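You operate a simulated robot arm through the tools that you are given. There is no shell and no other tool.

You run a simulated two-armed robot. Do the job below in one go: nothing can be reset, and whatever is moved stays where it is left.

TASK
The ROLL socket is faulty: move its plug to SPARE with the motors off, then jog ROLL to 1.
Fine: it is the cream plug on the black motor box; switch the motors on again and set the axis knob to SPARE; leave the purple plug in.

The check looks at the end state, three seconds after you hand in, the way a careful person would. Anything else that was tipped, shoved, dropped, spilled or broken makes it a failure.

THE ROBOT
Two 7-joint arms with fingered hands on one trunk that stands fixed in place. Base frame: the origin is at the foot of the trunk, x ahead of it, y to its left, z up. Readings come in mm, degrees, newtons and seconds.
The left shoulder is at [94, 182, 1071], the right one opposite. With the tool pointing down near the work surface each hand reaches from about 480 to 860 mm from the base axis, measured 20 degrees to its own side. Payload 3.8 kg a hand.
Tool frame (each hand has its own): the origin (TCP) lies between the finger pads and is the grasp point; the fingertips stand 30 mm ahead of it; z points along the fingers, y is the line along which they close. The gripper opens to 104 mm; its body begins 35 mm behind the TCP. The gripper is a hand of 4 fingers: y runs from the thumb to the fingers, the wrist lies at [-17, -104, -178] in the tool frame, and closing takes about 1.5 s.
Orientation is that of the tool frame in the base frame, as a unit quaternion [x, y, z, w]. With the fingers straight down and the wrist toward the robot, the tool's x, y and z point along [0, 1, 0], [1, 0, 0] and [0, 0, -1] of the base frame.

THE INTERFACE
- The arms move only by the tool play_rows. It takes "left_commands", "right_commands" or both (then of equal length, played together; a hand with none holds still); each is text: rows parted by semicolons, each of 6 numbers parted by spaces: the shift along the tool's x, y, z in mm, then the turn, a rotation vector about the tool's x, y, z in degrees. In form: dx dy dz rx ry rz; .... A call has 1 to 20 rows; each row shifts and turns the commanded pose from where the row before left it, along the tool's axes as they then stand. "left_grip" and "right_grip" are, for a hand that has rows, the closure in counts, from 0 (fully open) to 255 (shut), set as the call begins (left out, the last holds). A row lasts 0.2 s, in which the tool goes at most 50 mm and 8.6 degrees; a call with a longer step from one row to the next is refused whole, and so is a gripper value outside its range. Where a pose cannot be reached the arm comes as near as it can. A force on the tool above 60 N (or 10 N above the force at the start of the call, whichever is more), or a blocked arm, ends the call early, and 0.2 s more pass. The fingers move at their own pace (about 72 mm/s each) and stop on an object; they squeeze with about 26 N. The grip force told is the motor's: it shows also when the fingers shut on nothing. Time passes only in rows, and 0.2 s behind the last, so rows that do not move let the fingers close. The reply holds the time, the measured pose of the TCP, the force on the tool along the base axes, the opening and the grip force, in the units named above and with some noise, with the torque about the TCP (base axes, N m) and any sound that the robot's microphone picked up, and new pictures: "pictures" is both (left out), scene, wrist or none (wrist: the cameras of the hands that moved).
- Cameras (640 x 400 px; columns grow to the right, rows downward): "scene" is now at [171.7, 68.3, 1267.8]; the picture's right is [0.57, -0.82, -0.00], its down [-0.34, -0.23, -0.91] and it looks along [0.75, 0.52, -0.41] (base axes); focal length 254 px, centre (320, 200). "left" rides on the left gripper at [-66, -90, -126] in its tool frame; the picture's right is [-0.78, -0.30, 0.56], its down [0.57, -0.70, 0.42] and it looks along [0.26, 0.65, 0.71] (tool axes); focal length 275 px, centre (320, 200). "right" rides on the right gripper at [66, -90, -126] in its tool frame; the picture's right is [-0.78, 0.30, -0.56], its down [-0.57, -0.70, 0.42] and it looks along [-0.26, 0.65, 0.71] (tool axes); focal length 275 px, centre (320, 200).
- raise_lower(by): moves the trunk up (or, below 0, down) by that many mm; the arms and the scene camera ride with it, the base frame stays. It gives what a move gives, with no picture.
- curl_fingers(index, middle, ring, thumb_bend, thumb_turn, hand): sets how far each is bent, from 0 (flat) to 1 (curled in); at 0.3 the hand is open as for a grip, at 0.7 the pads meet at the TCP. One left out holds its place. A second passes; each finger stops where it meets its share of the squeeze, and holds until it gets a number again. A gripper value or a shape takes the hand back. It gives what a move gives, with no picture; readings hold the bend of each and the force on the fingers (four entries, about 0 where the hand has none), thumb and palm. thumb_turn goes from beside the hand (0) to across from the fingers (1), as for a grip.
- grasp_type(shape, hand): the hand has 4 fingers and takes this shape, open, in about a second: jaw (thumb against the fingers, like two jaws); tri (thumb and two fingers); tip (a fingertip pinch); poke (one finger out to press); point (the index stretched); flat (the hand flat); cup (the hand cupped); fist (a fist). The gripper value then closes the fingers along that shape, each until it touches; the sizes above hold for jaw. It gives what a move gives, with no picture.
- turn_head(pan, tilt): turns the head with the scene camera to pan (to the left, within 86 degrees either way) and tilt (down, from -29 to 69), counted from straight ahead of the robot (the tilt from the chest, where the trunk bows). It gives what a move gives, and a new picture of the scene camera.
- pixel_to_xyz(camera, pixels): there is no depth. For up to 12 entries [column, row, z] of the newest picture of that camera ("zoom" is the newest enlarged one), the place [x, y] in the base frame at which the ray of that pixel passes the height z, good to about 2 mm, but the place of the scene camera against the robot may be out by one fixed shift of up to 25 mm in any direction. The clock stands still meanwhile.
- inspect(camera, box): a new picture of the part [left, top, right, bottom] of that camera's present view, enlarged. The clock stands still meanwhile.
- close_job(): hands the job in; it is judged then, once.

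Leave the grippers open and the arms clear of the work at the hand-in unless told otherwise.

The tools are called as a command line: name --argument value ..., lists and objects as JSON in quotes. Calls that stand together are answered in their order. play_rows: Moves the arms, as the interface text tells. Its arguments: {"type":"object","properties":{"left_commands":{"type":"string"},"left_grip":{"type":"number"},"right_commands":{"type":"string"},"right_grip":{"type":"number"},"pictures":{"type":"string","enum":["both","scene","wrist","none"]}},"required":[]} The other tools are called the same way: raise_lower (by) moves the trunk up or down; grasp_type (shape, hand) gives the hand a shape; curl_fingers (index, middle, ring, thumb_bend, thumb_turn, hand) moves the fingers one by one; turn_head (pan, tilt) turns the head that bears the scene camera; pixel_to_xyz (camera, pixels) gives the place at which the rays of pixels pass given heights; inspect (camera, box) takes an enlarged picture of a part of a camera's view; close_job () hands the job in.

At the start:

```text
time_s: 0.0
left_ee_pos: [406.1, 465.2, 1203.8]
left_tcp_rot: [0.708, 0.707, 0.0, 0.0]
left_contact_force: [-0.1, -0.3, -0.3]
left_torque: [0.03, 0.03, 0.01]
left_grip_width: 103.7
left_gripper_force: 0.0
left_shape: jaw
left_bend: [0.3, 0.3, 0.3, 0.3, 0.97]
left_finger forces: [0.1, 0.0, 0.0, 0.0, 0.0, 0.0]
right_ee_pos: [596.8, -17.0, 1155.9]
right_tcp_rot: [0.707, 0.707, 0.0, 0.0]
right_contact_force: [0.0, 0.0, 0.1]
right_torque: [0.02, 0.05, 0.02]
right_grip_width: 103.5
right_gripper_force: 0.0
right_shape: jaw
right_bend: [0.3, 0.3, 0.3, 0.3, 0.97]
right_finger forces: [0.1, 0.0, 0.1, 0.0, 0.1, 0.1]
trunk travel left (down, up): [-225.0, 531.0]
head pan, tilt (commanded): [34.5, 24.1]
```

scene: 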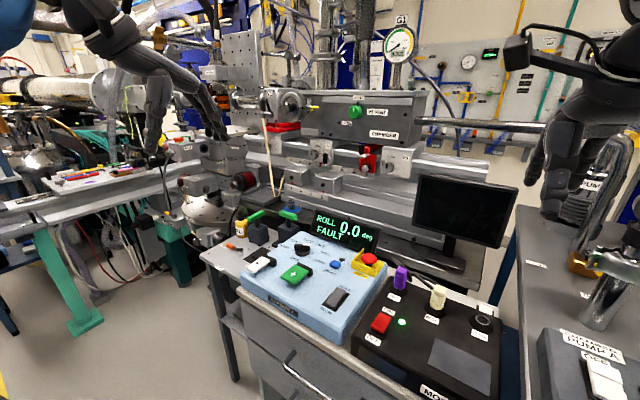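
right: 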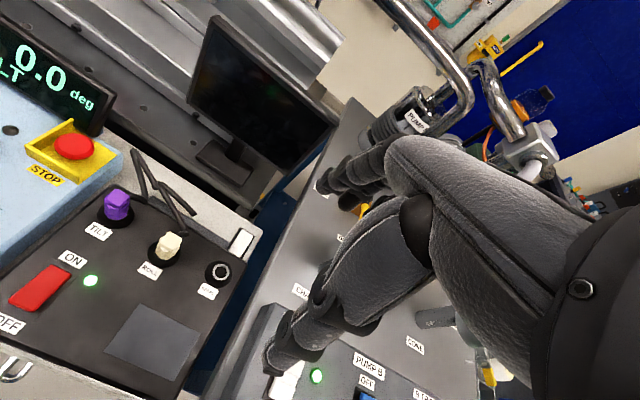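
left: 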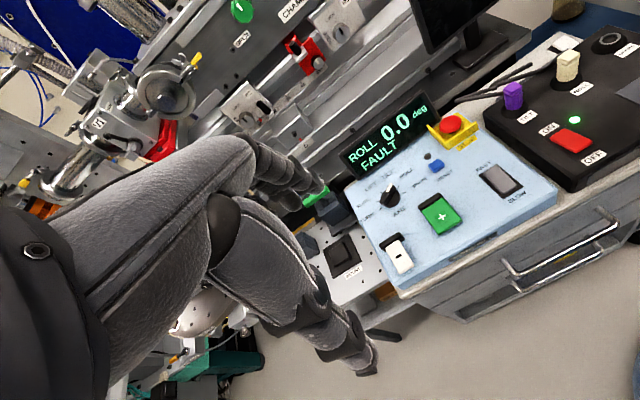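

I see a blue control panel with the display "ROLL 0.0 deg FAULT", and a black motor box with a purple plug, a cream plug and an empty socket. I'll enlarge these areas before moving anything.

inspect --camera "scene" --box '[220, 200, 400, 350]'

inspect --camera "scene" --box '[340, 250, 520, 400]'

inspect --camera "left" --box '[320, 80, 560, 310]'

inspect --camera "right" --box '[0, 100, 270, 400]'

```text
2.67 times, centred on (310, 275) of scene
```

zoom: 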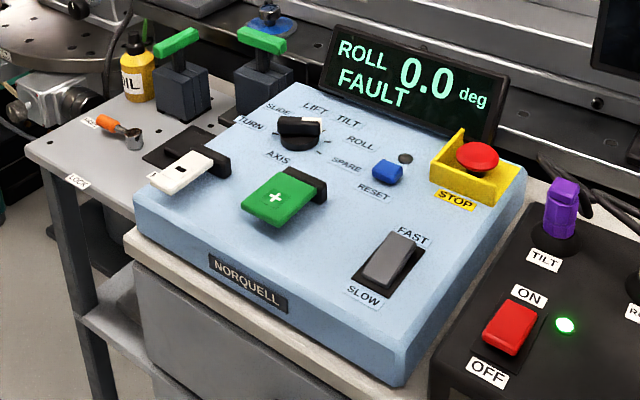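

```text
2.67 times, centred on (430, 325) of scene
```

zoom: 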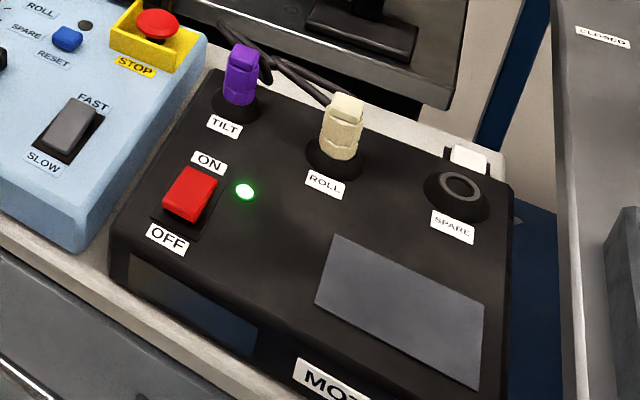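

```text
1.74 times, centred on (440, 195) of left
```

zoom: 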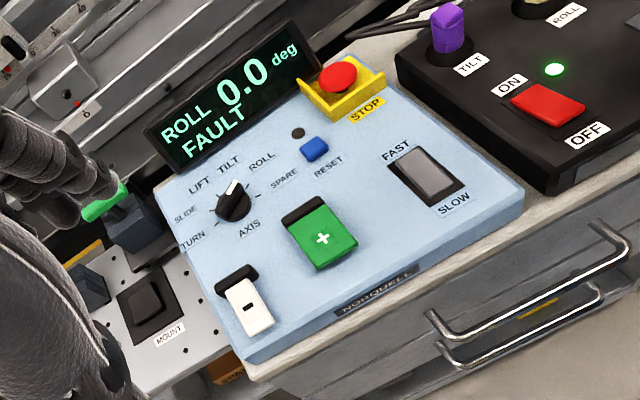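

```text
1.33 times, centred on (135, 250) of right
```

zoom: 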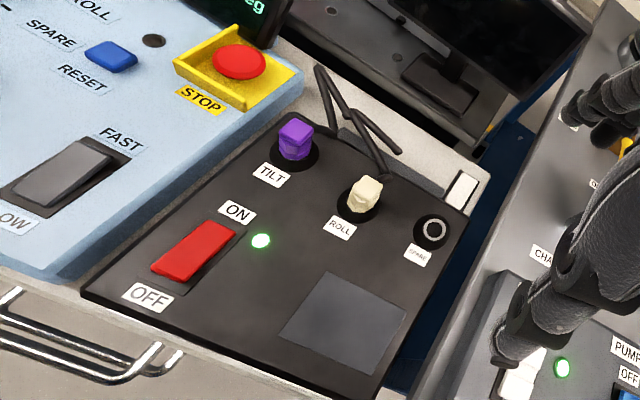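

The panel has an AXIS knob (TURN, SLIDE, LIFT, TILT, ROLL, SPARE), a green "+" key, a white "-" key, a blue RESET, a FAST/SLOW rocker and a red STOP. The motor box has a red ON/OFF rocker, TILT and ROLL plugs, and a SPARE socket. Next I'll triangulate common points between the left and right wrist cameras to find their heights.

pixel_to_xyz --camera "right" --pixels '[[91, 281, 850], [91, 281, 950], [116, 195, 850], [116, 195, 950], [168, 240, 850], [168, 240, 950], [218, 272, 850], [218, 272, 950], [75, 145, 850], [75, 145, 950], [40, 285, 850], [40, 285, 950]]'

pixel_to_xyz --camera "left" --pixels '[[575, 120, 850], [575, 120, 950], [512, 87, 850], [512, 87, 950], [569, 56, 850], [569, 56, 950], [609, 40, 850], [609, 40, 950], [452, 123, 850], [452, 123, 950], [572, 140, 850], [572, 140, 950]]'

pixel_to_xyz --camera "scene" --pixels '[[402, 322, 850], [402, 322, 950], [400, 270, 850], [400, 270, 950], [439, 290, 850], [439, 290, 950], [483, 320, 850], [483, 320, 950], [368, 258, 850], [368, 258, 950], [381, 323, 850], [381, 323, 950]]'

```text
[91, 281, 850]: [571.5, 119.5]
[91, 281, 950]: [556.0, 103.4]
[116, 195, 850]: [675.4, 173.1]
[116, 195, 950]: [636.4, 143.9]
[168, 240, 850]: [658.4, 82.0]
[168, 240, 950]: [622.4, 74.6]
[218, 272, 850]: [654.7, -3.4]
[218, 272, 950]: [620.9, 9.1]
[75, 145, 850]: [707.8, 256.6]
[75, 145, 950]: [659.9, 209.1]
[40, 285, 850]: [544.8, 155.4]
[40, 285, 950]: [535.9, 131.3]
```

```text
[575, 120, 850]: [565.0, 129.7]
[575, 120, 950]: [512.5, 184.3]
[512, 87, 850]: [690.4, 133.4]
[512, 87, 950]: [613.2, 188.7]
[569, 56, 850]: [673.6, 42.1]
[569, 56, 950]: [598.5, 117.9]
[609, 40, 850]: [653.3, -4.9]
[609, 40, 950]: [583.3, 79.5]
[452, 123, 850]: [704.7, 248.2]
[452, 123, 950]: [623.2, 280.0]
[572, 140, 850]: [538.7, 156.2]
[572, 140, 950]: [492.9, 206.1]
```

```text
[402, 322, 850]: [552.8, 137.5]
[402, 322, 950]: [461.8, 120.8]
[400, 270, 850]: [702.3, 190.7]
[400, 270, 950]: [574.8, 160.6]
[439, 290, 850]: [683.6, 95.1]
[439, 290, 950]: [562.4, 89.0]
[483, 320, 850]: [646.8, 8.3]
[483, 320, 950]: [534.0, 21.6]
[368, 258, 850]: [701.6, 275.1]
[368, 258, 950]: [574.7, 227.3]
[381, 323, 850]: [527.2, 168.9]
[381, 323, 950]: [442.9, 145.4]
```

Triangulation puts the SPARE socket at about (654, -4, 850), the cream plug top at about (642, 79, 895), the purple top at about (658, 160, 895) and the red rocker near (546, 157, 842). Next I'll turn the head to look straight at the work.

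turn_head --pan 18 --tilt 40

```text
time_s: 0.8
left_ee_pos: [405.5, 464.3, 1203.2]
left_tcp_rot: [0.707, 0.708, 0.0, 0.0]
left_contact_force: [-0.2, -0.2, 0.1]
left_torque: [0.01, 0.0, -0.02]
left_grip_width: 103.5
left_gripper_force: 0.0
left_shape: jaw
left_bend: [0.3, 0.3, 0.3, 0.3, 0.97]
left_finger forces: [0.1, 0.1, 0.0, 0.0, 0.0, 0.0]
right_ee_pos: [595.0, -15.7, 1156.3]
right_tcp_rot: [0.708, 0.707, 0.0, 0.0]
right_contact_force: [-1.0, -0.5, 0.2]
right_torque: [-0.01, -0.05, -0.01]
right_grip_width: 103.5
right_gripper_force: 0.0
right_shape: jaw
right_bend: [0.3, 0.3, 0.3, 0.3, 0.97]
right_finger forces: [0.1, 0.1, 0.0, 0.1, 0.1, 0.0]
trunk travel left (down, up): [-225.0, 531.0]
head pan, tilt (commanded): [18.0, 40.0]
```

scene: 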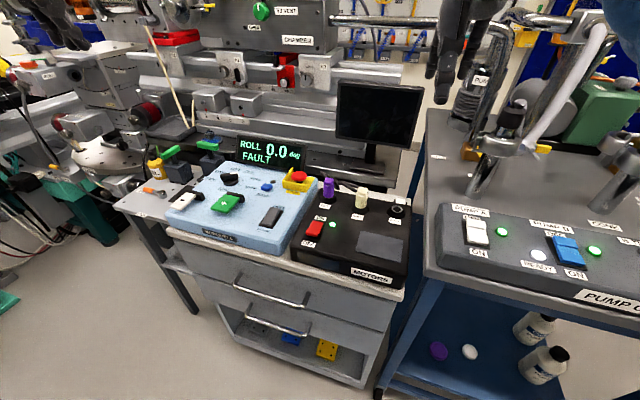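

The work is now central in the scene view: panel around (245, 205) and motor box around (355, 240). I'll enlarge both.

inspect --camera "scene" --box '[280, 160, 420, 290]'

inspect --camera "scene" --box '[150, 120, 330, 260]'

```text
3.08 times, centred on (350, 225) of scene
```

zoom: 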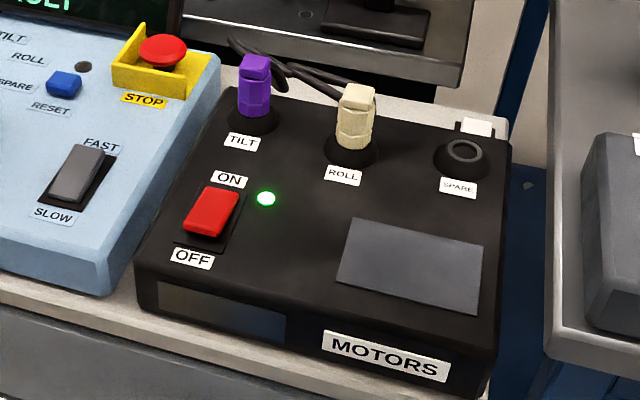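

```text
2.86 times, centred on (240, 190) of scene
```

zoom: 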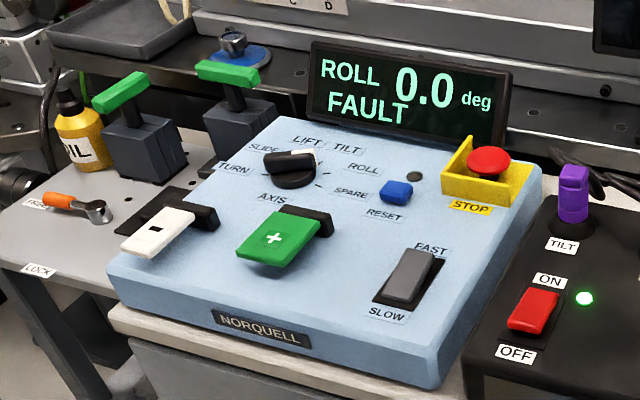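

I'll shape the right hand to poke, so I can press the red rocker to OFF, and then look at where its fingertip sits in the wrist view.

grasp_type --shape "poke" --hand "right"

play_rows --right_commands "20 -10 20 0 0 0; 20 -10 20 0 0 0; 20 -10 20 0 0 0; 20 -10 20 0 0 0" --pictures "both"

```text
time_s: 1.7
left_ee_pos: [405.0, 464.3, 1202.5]
left_tcp_rot: [0.706, 0.708, 0.0, 0.0]
left_contact_force: [-0.6, -0.3, 0.0]
left_torque: [-0.01, 0.0, 0.03]
left_grip_width: 103.6
left_gripper_force: 0.0
left_shape: jaw
left_bend: [0.3, 0.3, 0.3, 0.3, 0.97]
left_finger forces: [0.0, 0.1, 0.0, 0.1, 0.1, 0.1]
right_ee_pos: [595.9, -16.5, 1156.4]
right_tcp_rot: [0.707, 0.707, 0.0, 0.0]
right_contact_force: [1.1, -0.6, 0.0]
right_torque: [-0.02, -0.03, -0.01]
right_grip_width: 0.1
right_gripper_force: 0.1
right_shape: poke
right_bend: [0.7, 0.7, 0.99, 1.0, 1.0]
right_finger forces: [0.1, 0.0, 0.0, 0.1, 0.0, 0.0]
trunk travel left (down, up): [-225.0, 531.0]
head pan, tilt (commanded): [18.0, 40.0]
```

```text
time_s: 2.7
left_ee_pos: [404.8, 465.8, 1203.3]
left_tcp_rot: [0.707, 0.707, 0.0, 0.0]
left_contact_force: [0.0, -0.8, -0.5]
left_torque: [0.02, -0.01, 0.03]
left_grip_width: 103.6
left_gripper_force: 0.0
left_shape: jaw
left_bend: [0.3, 0.3, 0.3, 0.3, 0.97]
left_finger forces: [0.0, 0.1, 0.0, 0.0, 0.1, 0.1]
right_ee_pos: [556.9, 64.3, 1075.5]
right_tcp_rot: [0.707, 0.707, 0.0, -0.001]
right_contact_force: [0.2, 1.0, 0.5]
right_torque: [0.01, -0.01, -0.04]
right_grip_width: 0.2
right_gripper_force: 0.1
right_shape: poke
right_bend: [0.7, 0.7, 0.99, 1.0, 1.0]
right_finger forces: [0.0, 0.0, 0.0, 0.0, 0.1, 0.0]
trunk travel left (down, up): [-225.0, 531.0]
head pan, tilt (commanded): [18.0, 40.0]
```

scene: 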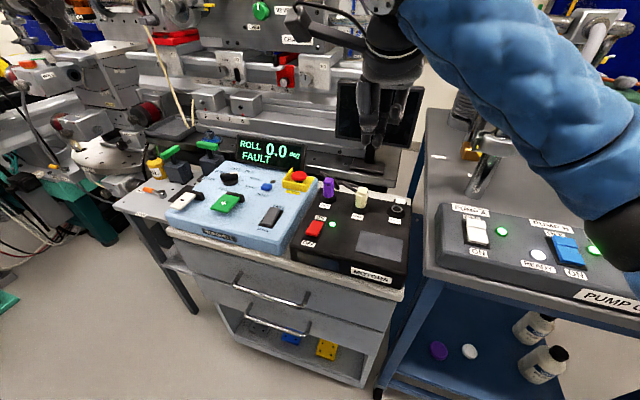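
right: 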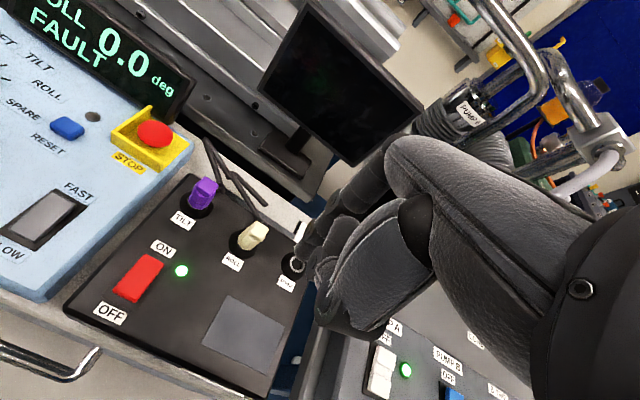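

The poke hand is at (557, 64, 1075). The fingertip seems to be at about (302, 262) in the wrist view, which matches the point 30 mm ahead of the TCP. I'll enlarge it to check.

inspect --camera "right" --box '[220, 150, 420, 350]'

inspect --camera "right" --box '[60, 130, 320, 350]'

pixel_to_xyz --camera "right" --pixels '[[181, 271, 830], [181, 271, 840], [181, 271, 850], [138, 278, 840], [138, 278, 850], [292, 265, 850], [292, 265, 840], [255, 228, 895], [204, 184, 895], [155, 135, 850], [68, 128, 840]]'

```text
2.00 times, centred on (320, 250) of right
```

zoom: 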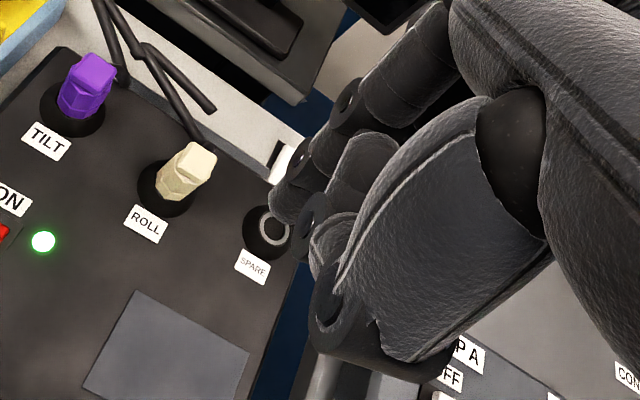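

```text
1.82 times, centred on (190, 240) of right
```

zoom: 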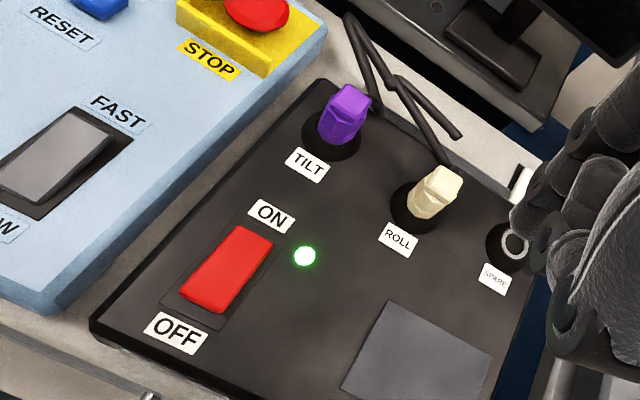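

```text
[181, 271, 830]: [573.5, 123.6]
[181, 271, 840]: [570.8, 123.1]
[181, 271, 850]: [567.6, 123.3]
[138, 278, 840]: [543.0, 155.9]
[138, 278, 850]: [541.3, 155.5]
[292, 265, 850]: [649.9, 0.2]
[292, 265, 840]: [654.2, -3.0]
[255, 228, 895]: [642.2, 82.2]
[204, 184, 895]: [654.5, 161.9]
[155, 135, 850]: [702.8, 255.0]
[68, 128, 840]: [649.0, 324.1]
```

I'll zoom in closely on the fingertips, because I need the exact offset between the tip and the TCP.

inspect --camera "right" --box '[275, 210, 355, 260]'

pixel_to_xyz --camera "right" --pixels '[[300, 255, 1045], [300, 255, 1055], [300, 255, 1035], [333, 246, 1075], [307, 259, 1045], [316, 262, 1045]]'

inspect --camera "scene" --box '[330, 40, 430, 160]'

inspect --camera "left" --box '[440, 0, 640, 180]'

```text
8.00 times, centred on (315, 235) of right
```

zoom: 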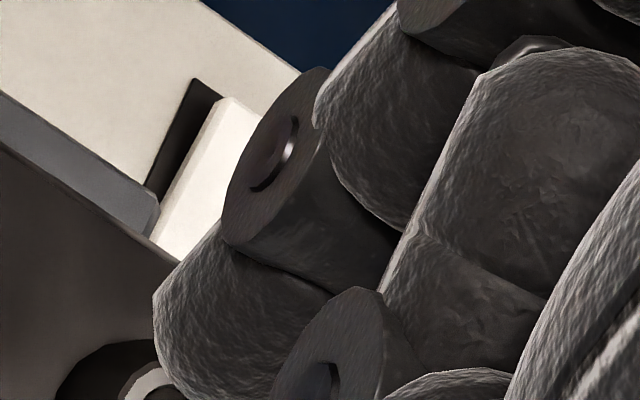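

```text
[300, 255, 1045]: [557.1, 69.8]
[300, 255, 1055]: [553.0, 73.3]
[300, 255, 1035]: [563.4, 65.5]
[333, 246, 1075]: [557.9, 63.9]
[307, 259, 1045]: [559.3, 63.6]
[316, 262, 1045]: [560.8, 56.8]
```

```text
3.33 times, centred on (380, 100) of scene
```

zoom: 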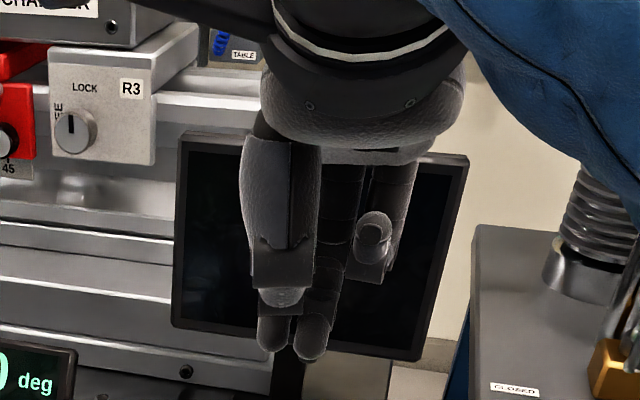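

```text
2.22 times, centred on (540, 90) of left
```

zoom: 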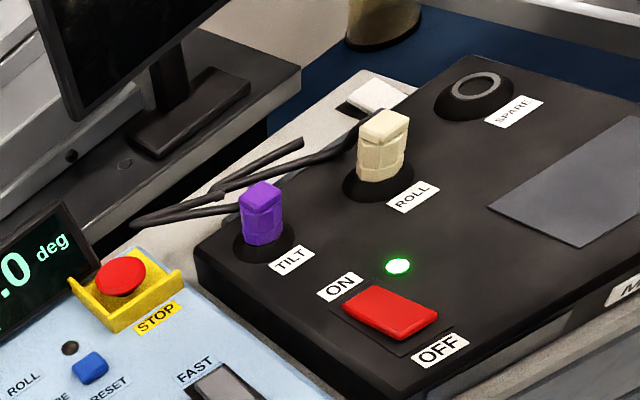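

In poke, index and middle stick out side by side, about ±10 mm in tool x and roughly 30 mm ahead of the TCP. Next I'll measure the socket collars, the labels and the box edges in the current right view.

pixel_to_xyz --camera "right" --pixels '[[250, 246, 850], [196, 206, 850], [296, 266, 850], [163, 248, 850], [111, 315, 840], [231, 263, 850], [181, 219, 850], [286, 284, 845], [64, 306, 830], [191, 176, 850], [276, 398, 830]]'

play_rows --right_commands "0 0 20 0 0 0; 0 0 20 0 0 0; 0 0 20 0 0 0; 0 0 20 0 0 0; 0 0 10 0 0 0; 0 0 0 0 0 0" --pictures "both"

```text
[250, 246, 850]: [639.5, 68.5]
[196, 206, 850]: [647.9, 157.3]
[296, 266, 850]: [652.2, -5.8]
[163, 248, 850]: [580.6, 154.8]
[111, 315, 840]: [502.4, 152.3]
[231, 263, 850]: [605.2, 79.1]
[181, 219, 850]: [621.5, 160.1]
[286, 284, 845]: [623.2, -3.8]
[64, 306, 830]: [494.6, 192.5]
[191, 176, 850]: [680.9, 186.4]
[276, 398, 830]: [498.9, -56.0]
```

```text
time_s: 4.1
left_ee_pos: [405.7, 465.5, 1204.3]
left_tcp_rot: [0.707, 0.707, 0.0, 0.0]
left_contact_force: [-0.6, 0.3, -0.4]
left_torque: [-0.06, 0.02, -0.01]
left_grip_width: 103.6
left_gripper_force: 0.1
left_shape: jaw
left_bend: [0.3, 0.3, 0.3, 0.3, 0.97]
left_finger forces: [0.0, 0.0, 0.1, 0.0, 0.1, 0.0]
right_ee_pos: [556.4, 63.1, 987.4]
right_tcp_rot: [0.706, 0.708, 0.001, 0.0]
right_contact_force: [-0.1, 0.4, -0.6]
right_torque: [0.0, 0.01, 0.01]
right_grip_width: 0.1
right_gripper_force: 0.1
right_shape: poke
right_bend: [0.7, 0.7, 0.99, 1.0, 1.0]
right_finger forces: [0.0, 0.0, 0.1, 0.1, 0.0, 0.1]
trunk travel left (down, up): [-225.0, 531.0]
head pan, tilt (commanded): [18.0, 40.0]
```

scene: 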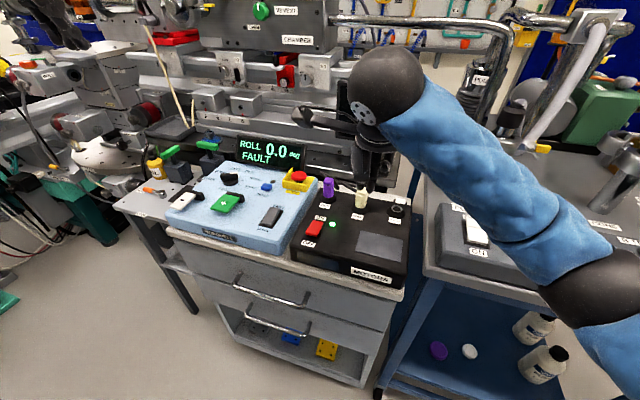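
right: 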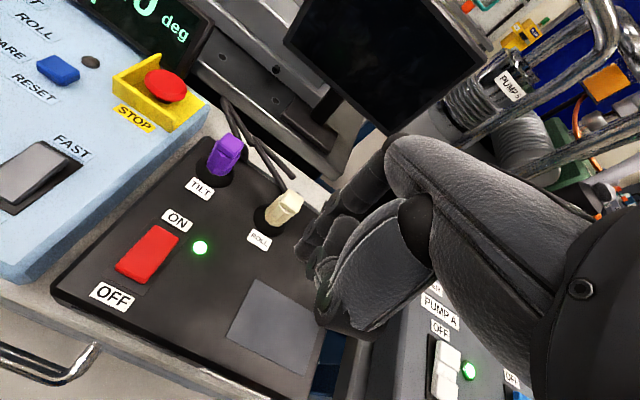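

The right hand is now at z=987. I'll zoom in and triangulate the plug, rocker and LED again from this lower position.

inspect --camera "right" --box '[40, 100, 340, 300]'

inspect --camera "right" --box '[180, 110, 330, 250]'

pixel_to_xyz --camera "right" --pixels '[[200, 248, 830], [200, 248, 840], [200, 248, 850], [147, 255, 840], [147, 255, 850], [52, 293, 830], [214, 138, 840], [288, 198, 890], [288, 198, 900], [229, 146, 890], [229, 146, 900]]'

```text
2.00 times, centred on (190, 200) of right
```

zoom: 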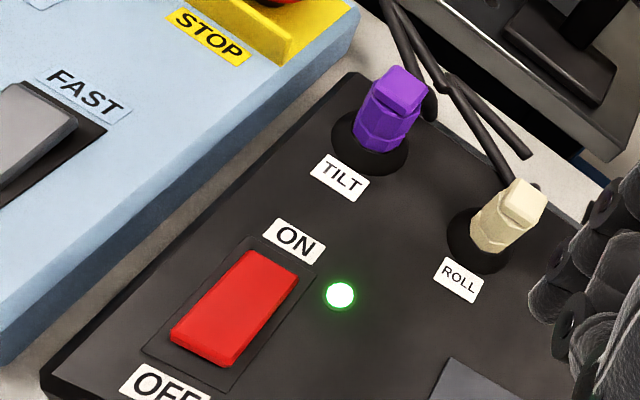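

```text
2.86 times, centred on (255, 180) of right
```

zoom: 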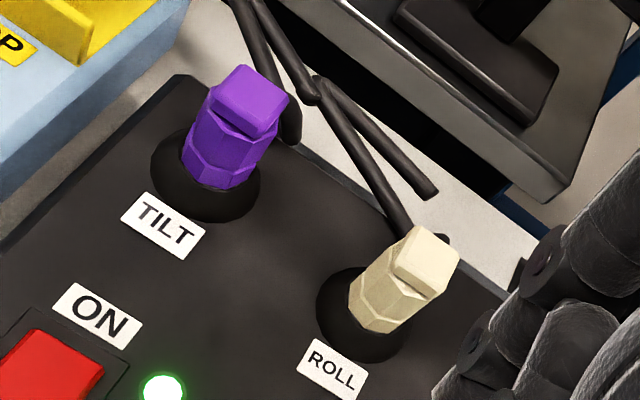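

```text
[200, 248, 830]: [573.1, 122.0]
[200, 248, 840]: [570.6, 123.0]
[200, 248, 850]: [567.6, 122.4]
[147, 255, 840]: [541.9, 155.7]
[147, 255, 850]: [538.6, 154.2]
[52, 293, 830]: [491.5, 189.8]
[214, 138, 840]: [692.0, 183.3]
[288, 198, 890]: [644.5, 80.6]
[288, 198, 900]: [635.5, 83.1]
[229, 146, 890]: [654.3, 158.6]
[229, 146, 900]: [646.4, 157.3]
```

The plug is a faceted cream body with a rectangular top, and its cable leaves from the back. I'll use the left camera's view, which has a wide baseline, to get the heights of the box-top labels and so the slope of the box.

pixel_to_xyz --camera "left" --pixels '[[527, 117.6, 840], [527, 117.6, 860], [582, 88.7, 840], [582, 88.7, 860], [627.5, 50.5, 840], [627.5, 50.5, 860], [549.2, 129.3, 830], [549.2, 129.3, 850], [593.3, 157.7, 820], [593.3, 157.7, 840], [575.3, 119.8, 830], [575.3, 119.8, 850]]'

pixel_to_xyz --camera "right" --pixels '[[200.5, 188, 840], [200.5, 188, 860], [260, 240, 840], [260, 240, 860], [177, 221, 830], [177, 221, 850], [112, 296, 820], [112, 296, 840], [147, 255, 830]]'

```text
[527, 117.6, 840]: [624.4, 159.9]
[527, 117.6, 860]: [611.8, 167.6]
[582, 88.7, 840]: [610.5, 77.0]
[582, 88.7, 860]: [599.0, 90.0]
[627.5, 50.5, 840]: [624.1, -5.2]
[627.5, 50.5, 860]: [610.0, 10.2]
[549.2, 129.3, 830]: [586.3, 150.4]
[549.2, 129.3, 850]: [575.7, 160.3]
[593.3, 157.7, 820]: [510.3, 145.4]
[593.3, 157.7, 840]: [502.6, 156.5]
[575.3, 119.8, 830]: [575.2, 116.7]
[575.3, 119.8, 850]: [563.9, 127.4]
```

```text
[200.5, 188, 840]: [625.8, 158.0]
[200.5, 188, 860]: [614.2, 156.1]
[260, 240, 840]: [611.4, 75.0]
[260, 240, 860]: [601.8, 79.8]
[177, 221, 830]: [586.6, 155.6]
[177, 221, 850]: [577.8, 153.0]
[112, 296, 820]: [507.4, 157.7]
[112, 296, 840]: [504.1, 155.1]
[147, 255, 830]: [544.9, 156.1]
```

The box top is flat at z≈837. The socket collars stand at about 850: SPARE ≈ (653, -6), ROLL ≈ (642, 77), TILT ≈ (656, 159). The red rocker runs along x from about 522 (OFF end) to 568 (ON end), at y≈156. I'll bring the two poke fingertips above the OFF end, still about 25 mm clear of it.

play_rows --right_commands "18 -5 15 0 0 0; 19 -5 15 0 0 0; 19 -6 15 0 0 0; 19 -6 15 0 0 0; 18 -5 15 0 0 0; 0 0 10 0 0 0; 0 0 0 0 0 0" --pictures "both"

```text
time_s: 5.7
left_ee_pos: [404.6, 465.9, 1202.8]
left_tcp_rot: [0.707, 0.707, 0.001, 0.0]
left_contact_force: [0.7, 0.9, -0.2]
left_torque: [0.01, -0.02, 0.0]
left_grip_width: 103.5
left_gripper_force: 0.1
left_shape: jaw
left_bend: [0.3, 0.3, 0.3, 0.3, 0.97]
left_finger forces: [0.0, 0.0, 0.0, 0.0, 0.0, 0.0]
right_ee_pos: [529.7, 157.7, 902.6]
right_tcp_rot: [0.707, 0.707, 0.0, 0.001]
right_contact_force: [0.5, 0.4, 0.3]
right_torque: [-0.02, 0.0, 0.01]
right_grip_width: 0.0
right_gripper_force: 0.1
right_shape: poke
right_bend: [0.7, 0.7, 0.99, 1.0, 1.0]
right_finger forces: [0.1, 0.0, 0.0, 0.0, 0.0, 0.0]
trunk travel left (down, up): [-225.0, 531.0]
head pan, tilt (commanded): [18.0, 40.0]
```

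scene: 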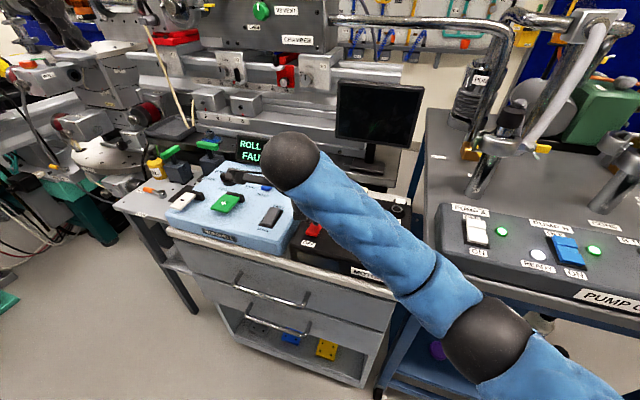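
right: 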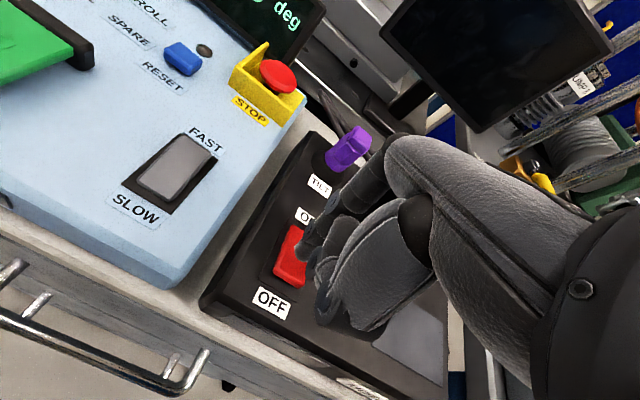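

The fingertips are now above the red rocker. I'll check the placement from the left camera and in the zoomed right view.

inspect --camera "left" --box '[400, 20, 640, 200]'

inspect --camera "right" --box '[220, 180, 360, 330]'

```text
2.22 times, centred on (520, 110) of left
```

zoom: 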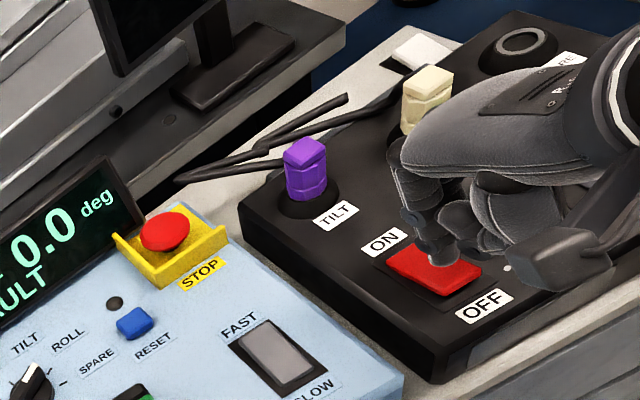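

```text
2.67 times, centred on (290, 255) of right
```

zoom: 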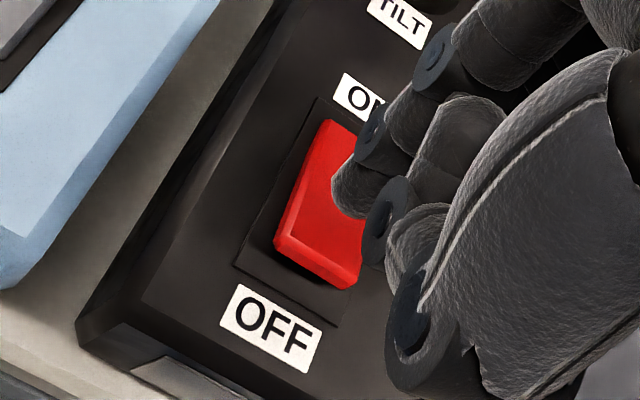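

The index tip looks to be at about y=160, nearly on the rocker's centre line, with the middle finger to its right. I'll curl the middle finger away so that only the index presses.

curl_fingers --hand "right" --index 0.7 --middle 1.0 --ring 1.0 --thumb_bend 1.0 --thumb_turn 1.0

play_rows --right_commands "0 0 5 0 0 0; 0 0 5 0 0 0; 0 0 0 0 0 0" --pictures "wrist"

inspect --camera "left" --box '[520, 90, 640, 200]'

inspect --camera "right" --box '[220, 180, 360, 330]'

```text
time_s: 6.7
left_ee_pos: [405.0, 464.4, 1203.4]
left_tcp_rot: [0.708, 0.707, 0.0, 0.0]
left_contact_force: [0.0, -0.4, 0.1]
left_torque: [0.02, 0.05, 0.0]
left_grip_width: 103.5
left_gripper_force: 0.1
left_shape: jaw
left_bend: [0.3, 0.3, 0.3, 0.3, 0.97]
left_finger forces: [0.0, 0.0, 0.0, 0.0, 0.0, 0.0]
right_ee_pos: [529.2, 156.5, 901.6]
right_tcp_rot: [0.708, 0.707, 0.001, 0.0]
right_contact_force: [-0.6, 0.8, -0.7]
right_torque: [-0.02, 0.0, -0.03]
right_grip_width: 23.5
right_gripper_force: 0.0
right_shape: fingers
right_bend: [0.32, 1.0, 1.0, 1.0, 1.0]
right_finger forces: [0.1, 0.0, 0.1, 0.0, 0.0, 0.1]
trunk travel left (down, up): [-225.0, 531.0]
head pan, tilt (commanded): [18.0, 40.0]
```

```text
time_s: 7.5
left_ee_pos: [405.8, 465.6, 1202.5]
left_tcp_rot: [0.707, 0.707, 0.001, 0.0]
left_contact_force: [0.9, 0.0, -0.8]
left_torque: [0.01, 0.01, 0.01]
left_grip_width: 103.7
left_gripper_force: 0.2
left_shape: jaw
left_bend: [0.3, 0.3, 0.3, 0.3, 0.97]
left_finger forces: [0.0, 0.1, 0.0, 0.0, 0.1, 0.0]
right_ee_pos: [527.7, 156.3, 892.2]
right_tcp_rot: [0.707, 0.707, 0.0, 0.001]
right_contact_force: [0.4, 0.5, -0.3]
right_torque: [0.02, -0.01, 0.0]
right_grip_width: 22.8
right_gripper_force: 0.1
right_shape: fingers
right_bend: [0.32, 1.0, 1.0, 1.0, 1.0]
right_finger forces: [0.0, 0.0, 0.0, 0.0, 0.1, 0.0]
trunk travel left (down, up): [-225.0, 531.0]
head pan, tilt (commanded): [18.0, 40.0]
```

right: 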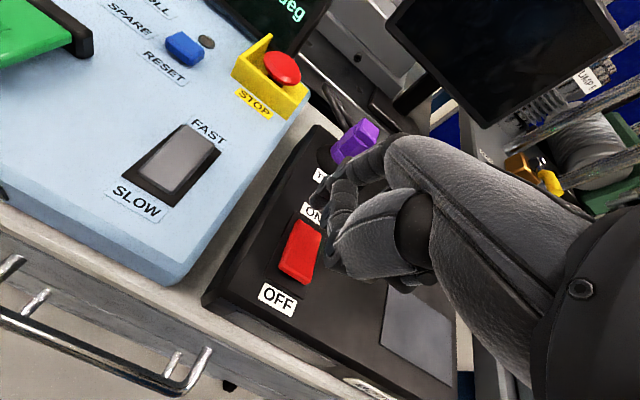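

```text
3.64 times, centred on (580, 145) of left
```

zoom: 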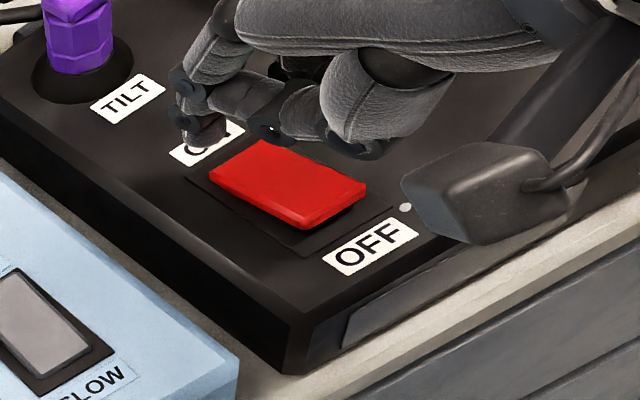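

```text
2.67 times, centred on (290, 255) of right
```

zoom: 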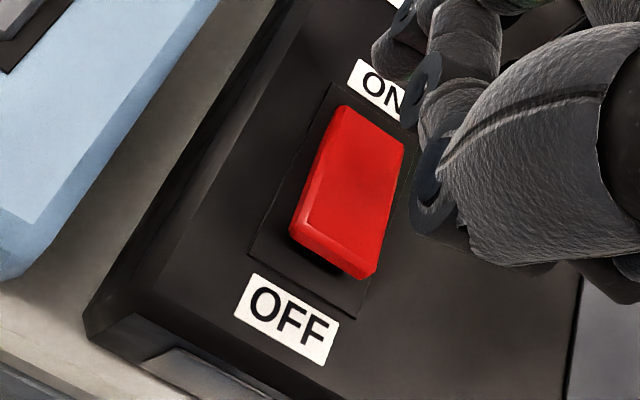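

The index went out to bend 0.32, probably pushed by the thumb, so this custom pose isn't what I wanted. I'll lift a little, go back to the plain poke shape (index and middle together) and look again.

play_rows --right_commands "2 0 -10 0 0 0; 4 0 -10 0 0 0" --pictures "none"

grasp_type --shape "poke" --hand "right"

play_rows --right_commands "0 0 5 0 0 0; 0 0 5 0 0 0; 0 0 5 0 0 0; 0 0 0 0 0 0" --pictures "wrist"

inspect --camera "left" --box '[520, 90, 640, 200]'

inspect --camera "right" --box '[220, 180, 360, 330]'

```text
time_s: 8.1
left_ee_pos: [405.6, 464.8, 1203.6]
left_tcp_rot: [0.707, 0.707, -0.001, -0.001]
left_contact_force: [0.0, -0.2, 0.8]
left_torque: [-0.01, 0.01, -0.01]
left_grip_width: 103.7
left_gripper_force: 0.1
left_shape: jaw
left_bend: [0.3, 0.3, 0.3, 0.3, 0.97]
left_finger forces: [0.1, 0.0, 0.0, 0.0, 0.1, 0.1]
right_ee_pos: [529.5, 163.8, 912.2]
right_tcp_rot: [0.707, 0.707, -0.001, 0.001]
right_contact_force: [0.1, 0.7, -0.7]
right_torque: [-0.02, -0.01, -0.01]
right_grip_width: 22.8
right_gripper_force: 0.0
right_shape: fingers
right_bend: [0.32, 1.0, 1.0, 1.0, 1.0]
right_finger forces: [0.1, 0.0, 0.1, 0.1, 0.0, 0.0]
trunk travel left (down, up): [-225.0, 531.0]
head pan, tilt (commanded): [18.0, 40.0]
```

```text
time_s: 9.0
left_ee_pos: [405.0, 464.8, 1202.8]
left_tcp_rot: [0.707, 0.707, 0.0, 0.0]
left_contact_force: [0.7, 0.0, -1.3]
left_torque: [-0.03, -0.03, 0.02]
left_grip_width: 103.8
left_gripper_force: 0.0
left_shape: jaw
left_bend: [0.3, 0.3, 0.3, 0.3, 0.97]
left_finger forces: [0.1, 0.0, 0.0, 0.0, 0.1, 0.1]
right_ee_pos: [527.7, 162.8, 910.8]
right_tcp_rot: [0.707, 0.707, 0.0, 0.0]
right_contact_force: [0.2, 0.7, -0.1]
right_torque: [0.0, 0.01, 0.0]
right_grip_width: 0.1
right_gripper_force: 0.1
right_shape: poke
right_bend: [0.7, 0.7, 0.99, 1.0, 1.0]
right_finger forces: [0.0, 0.0, 0.0, 0.1, 0.0, 0.0]
trunk travel left (down, up): [-225.0, 531.0]
head pan, tilt (commanded): [18.0, 40.0]
```

```text
time_s: 10.0
left_ee_pos: [405.7, 464.2, 1203.4]
left_tcp_rot: [0.707, 0.707, 0.0, 0.0]
left_contact_force: [-0.9, -0.6, -0.2]
left_torque: [-0.02, -0.02, 0.02]
left_grip_width: 103.5
left_gripper_force: 0.0
left_shape: jaw
left_bend: [0.3, 0.3, 0.3, 0.3, 0.97]
left_finger forces: [0.0, 0.1, 0.0, 0.0, 0.0, 0.0]
right_ee_pos: [528.3, 162.9, 896.2]
right_tcp_rot: [0.707, 0.707, 0.0, 0.0]
right_contact_force: [0.5, 0.2, 0.2]
right_torque: [-0.02, -0.05, 0.03]
right_grip_width: 0.0
right_gripper_force: 0.1
right_shape: poke
right_bend: [0.7, 0.7, 0.99, 1.0, 1.0]
right_finger forces: [0.0, 0.1, 0.0, 0.1, 0.0, 0.1]
trunk travel left (down, up): [-225.0, 531.0]
head pan, tilt (commanded): [18.0, 40.0]
```

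right: 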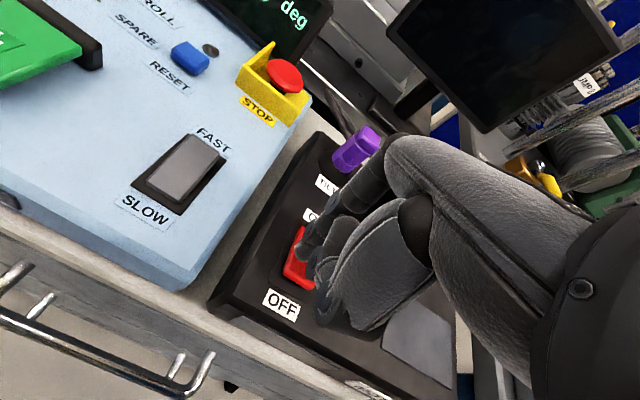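

```text
3.64 times, centred on (580, 145) of left
```

zoom: 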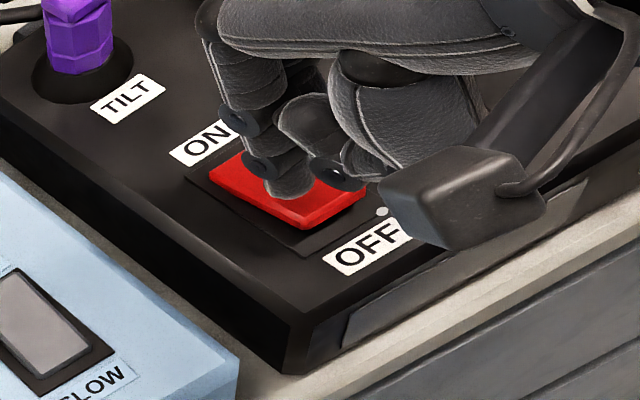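

```text
2.67 times, centred on (290, 255) of right
```

zoom: 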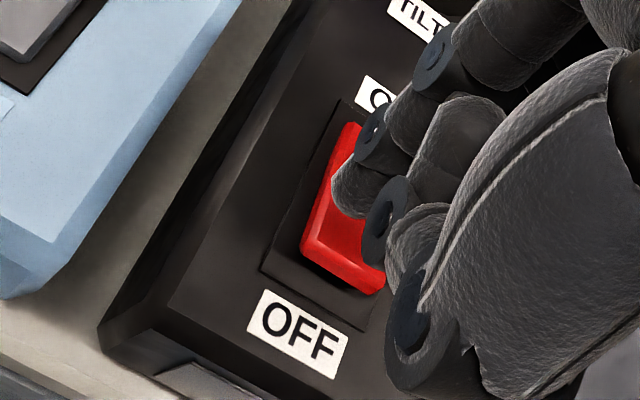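

The index tip is at about (529, 165, 862), roughly 12 mm above the OFF end, with the middle finger beside it. I'll lower in 2 mm steps and watch the force.

play_rows --right_commands "0 0 2 0 0 0; 0 0 2 0 0 0; 0 0 2 0 0 0; 0 0 2 0 0 0; 0 0 2 0 0 0; 0 0 2 0 0 0; 0 0 2 0 0 0; 0 0 0 0 0 0" --pictures "wrist"

inspect --camera "left" --box '[520, 90, 640, 200]'

```text
time_s: 11.8
left_ee_pos: [406.2, 464.5, 1203.1]
left_tcp_rot: [0.707, 0.707, 0.0, -0.001]
left_contact_force: [-0.5, -0.3, -0.7]
left_torque: [0.0, -0.02, 0.06]
left_grip_width: 103.6
left_gripper_force: 0.0
left_shape: jaw
left_bend: [0.3, 0.3, 0.3, 0.3, 0.97]
left_finger forces: [0.1, 0.0, 0.0, 0.0, 0.0, 0.0]
right_ee_pos: [529.5, 162.0, 883.6]
right_tcp_rot: [0.707, 0.707, 0.001, 0.001]
right_contact_force: [-0.6, -0.2, 0.1]
right_torque: [-0.01, -0.02, -0.03]
right_grip_width: 0.0
right_gripper_force: 0.2
right_shape: poke
right_bend: [0.7, 0.7, 0.99, 1.0, 1.0]
right_finger forces: [0.0, 0.0, 0.1, 0.0, 0.0, 0.0]
trunk travel left (down, up): [-225.0, 531.0]
head pan, tilt (commanded): [18.0, 40.0]
```

right: 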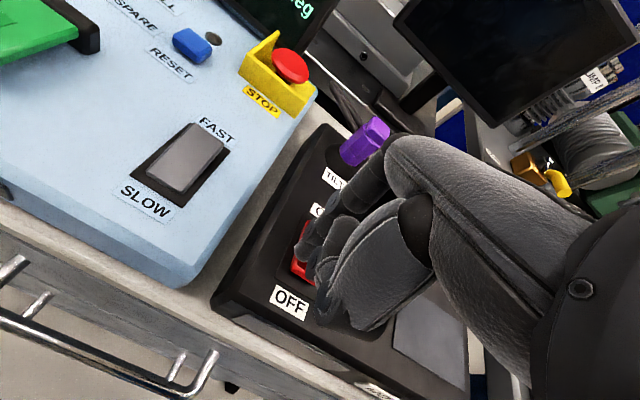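

```text
3.64 times, centred on (580, 145) of left
```

zoom: 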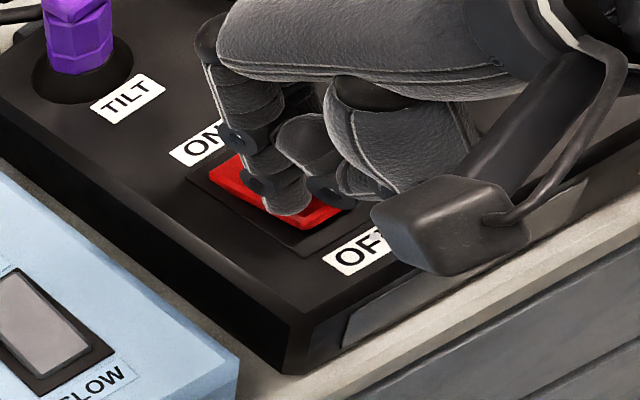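

There's no contact yet and the tip is at about z=849. I'll keep lowering.

play_rows --right_commands "0 0 2 0 0 0; 0 0 2 0 0 0; 0 0 2 0 0 0; 0 0 0 0 0 0" --pictures "wrist"

inspect --camera "left" --box '[480, 70, 640, 200]'

```text
time_s: 12.8
left_ee_pos: [405.1, 465.9, 1202.3]
left_tcp_rot: [0.707, 0.707, 0.0, 0.0]
left_contact_force: [0.6, 0.2, 0.6]
left_torque: [-0.01, -0.01, 0.01]
left_grip_width: 103.5
left_gripper_force: 0.0
left_shape: jaw
left_bend: [0.3, 0.3, 0.3, 0.3, 0.97]
left_finger forces: [0.0, 0.0, 0.0, 0.0, 0.0, 0.0]
right_ee_pos: [528.7, 161.9, 876.4]
right_tcp_rot: [0.708, 0.707, -0.001, -0.001]
right_contact_force: [0.1, 0.2, 0.1]
right_torque: [0.0, 0.02, 0.02]
right_grip_width: 0.0
right_gripper_force: 0.0
right_shape: poke
right_bend: [0.7, 0.7, 0.99, 1.0, 1.0]
right_finger forces: [0.0, 0.1, 0.0, 0.1, 0.0, 0.0]
trunk travel left (down, up): [-225.0, 531.0]
head pan, tilt (commanded): [18.0, 40.0]
```

right: 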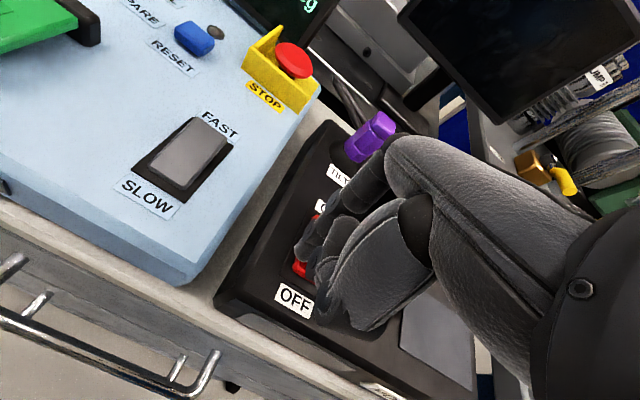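

```text
3.08 times, centred on (560, 135) of left
```

zoom: 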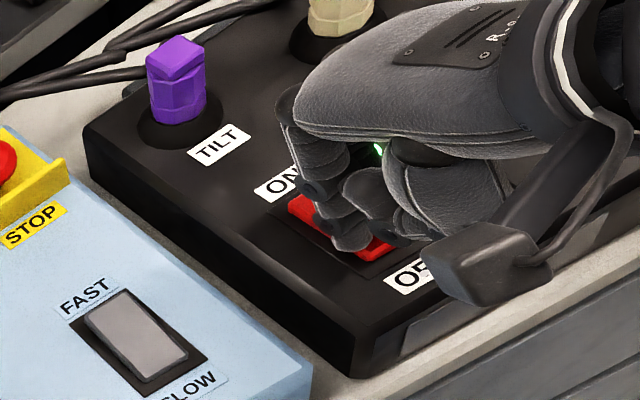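

Still no force, and the LED is still green. I'll lower by another 6 mm.

play_rows --right_commands "0 0 2 0 0 0; 0 0 2 0 0 0; 0 0 2 0 0 0; 0 0 0 0 0 0" --pictures "wrist"

inspect --camera "left" --box '[480, 70, 640, 200]'

inspect --camera "right" --box '[240, 180, 380, 330]'

```text
time_s: 13.8
left_ee_pos: [405.4, 464.7, 1203.6]
left_tcp_rot: [0.707, 0.707, 0.001, -0.001]
left_contact_force: [0.2, 0.2, -0.4]
left_torque: [0.02, -0.03, -0.03]
left_grip_width: 103.9
left_gripper_force: 0.1
left_shape: jaw
left_bend: [0.3, 0.3, 0.3, 0.3, 0.97]
left_finger forces: [0.1, 0.0, 0.0, 0.0, 0.0, 0.0]
right_ee_pos: [528.5, 160.9, 872.4]
right_tcp_rot: [0.707, 0.707, 0.002, 0.0]
right_contact_force: [0.5, -0.1, 9.1]
right_torque: [0.06, -0.05, 0.02]
right_grip_width: 0.2
right_gripper_force: 0.0
right_shape: poke
right_bend: [0.7, 0.7, 0.99, 1.0, 1.0]
right_finger forces: [9.0, 0.0, 0.0, 0.0, 0.1, 0.0]
trunk travel left (down, up): [-225.0, 531.0]
head pan, tilt (commanded): [18.0, 40.0]
```

right: 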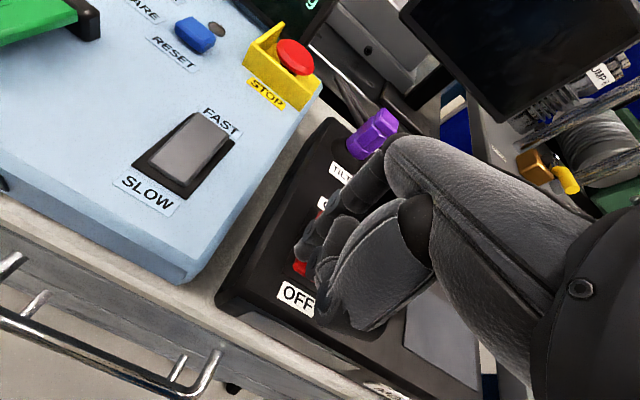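

```text
3.08 times, centred on (560, 135) of left
```

zoom: 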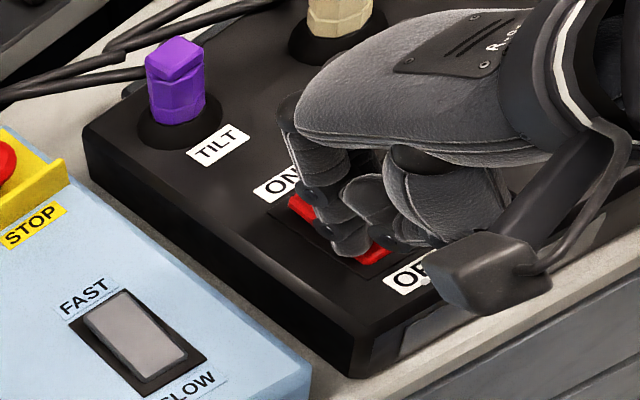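

```text
2.67 times, centred on (310, 255) of right
```

zoom: 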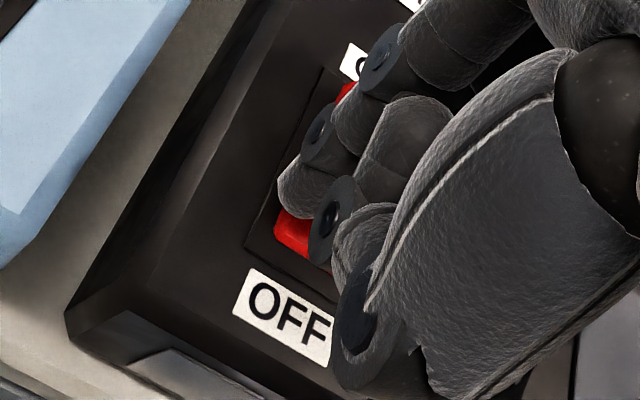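

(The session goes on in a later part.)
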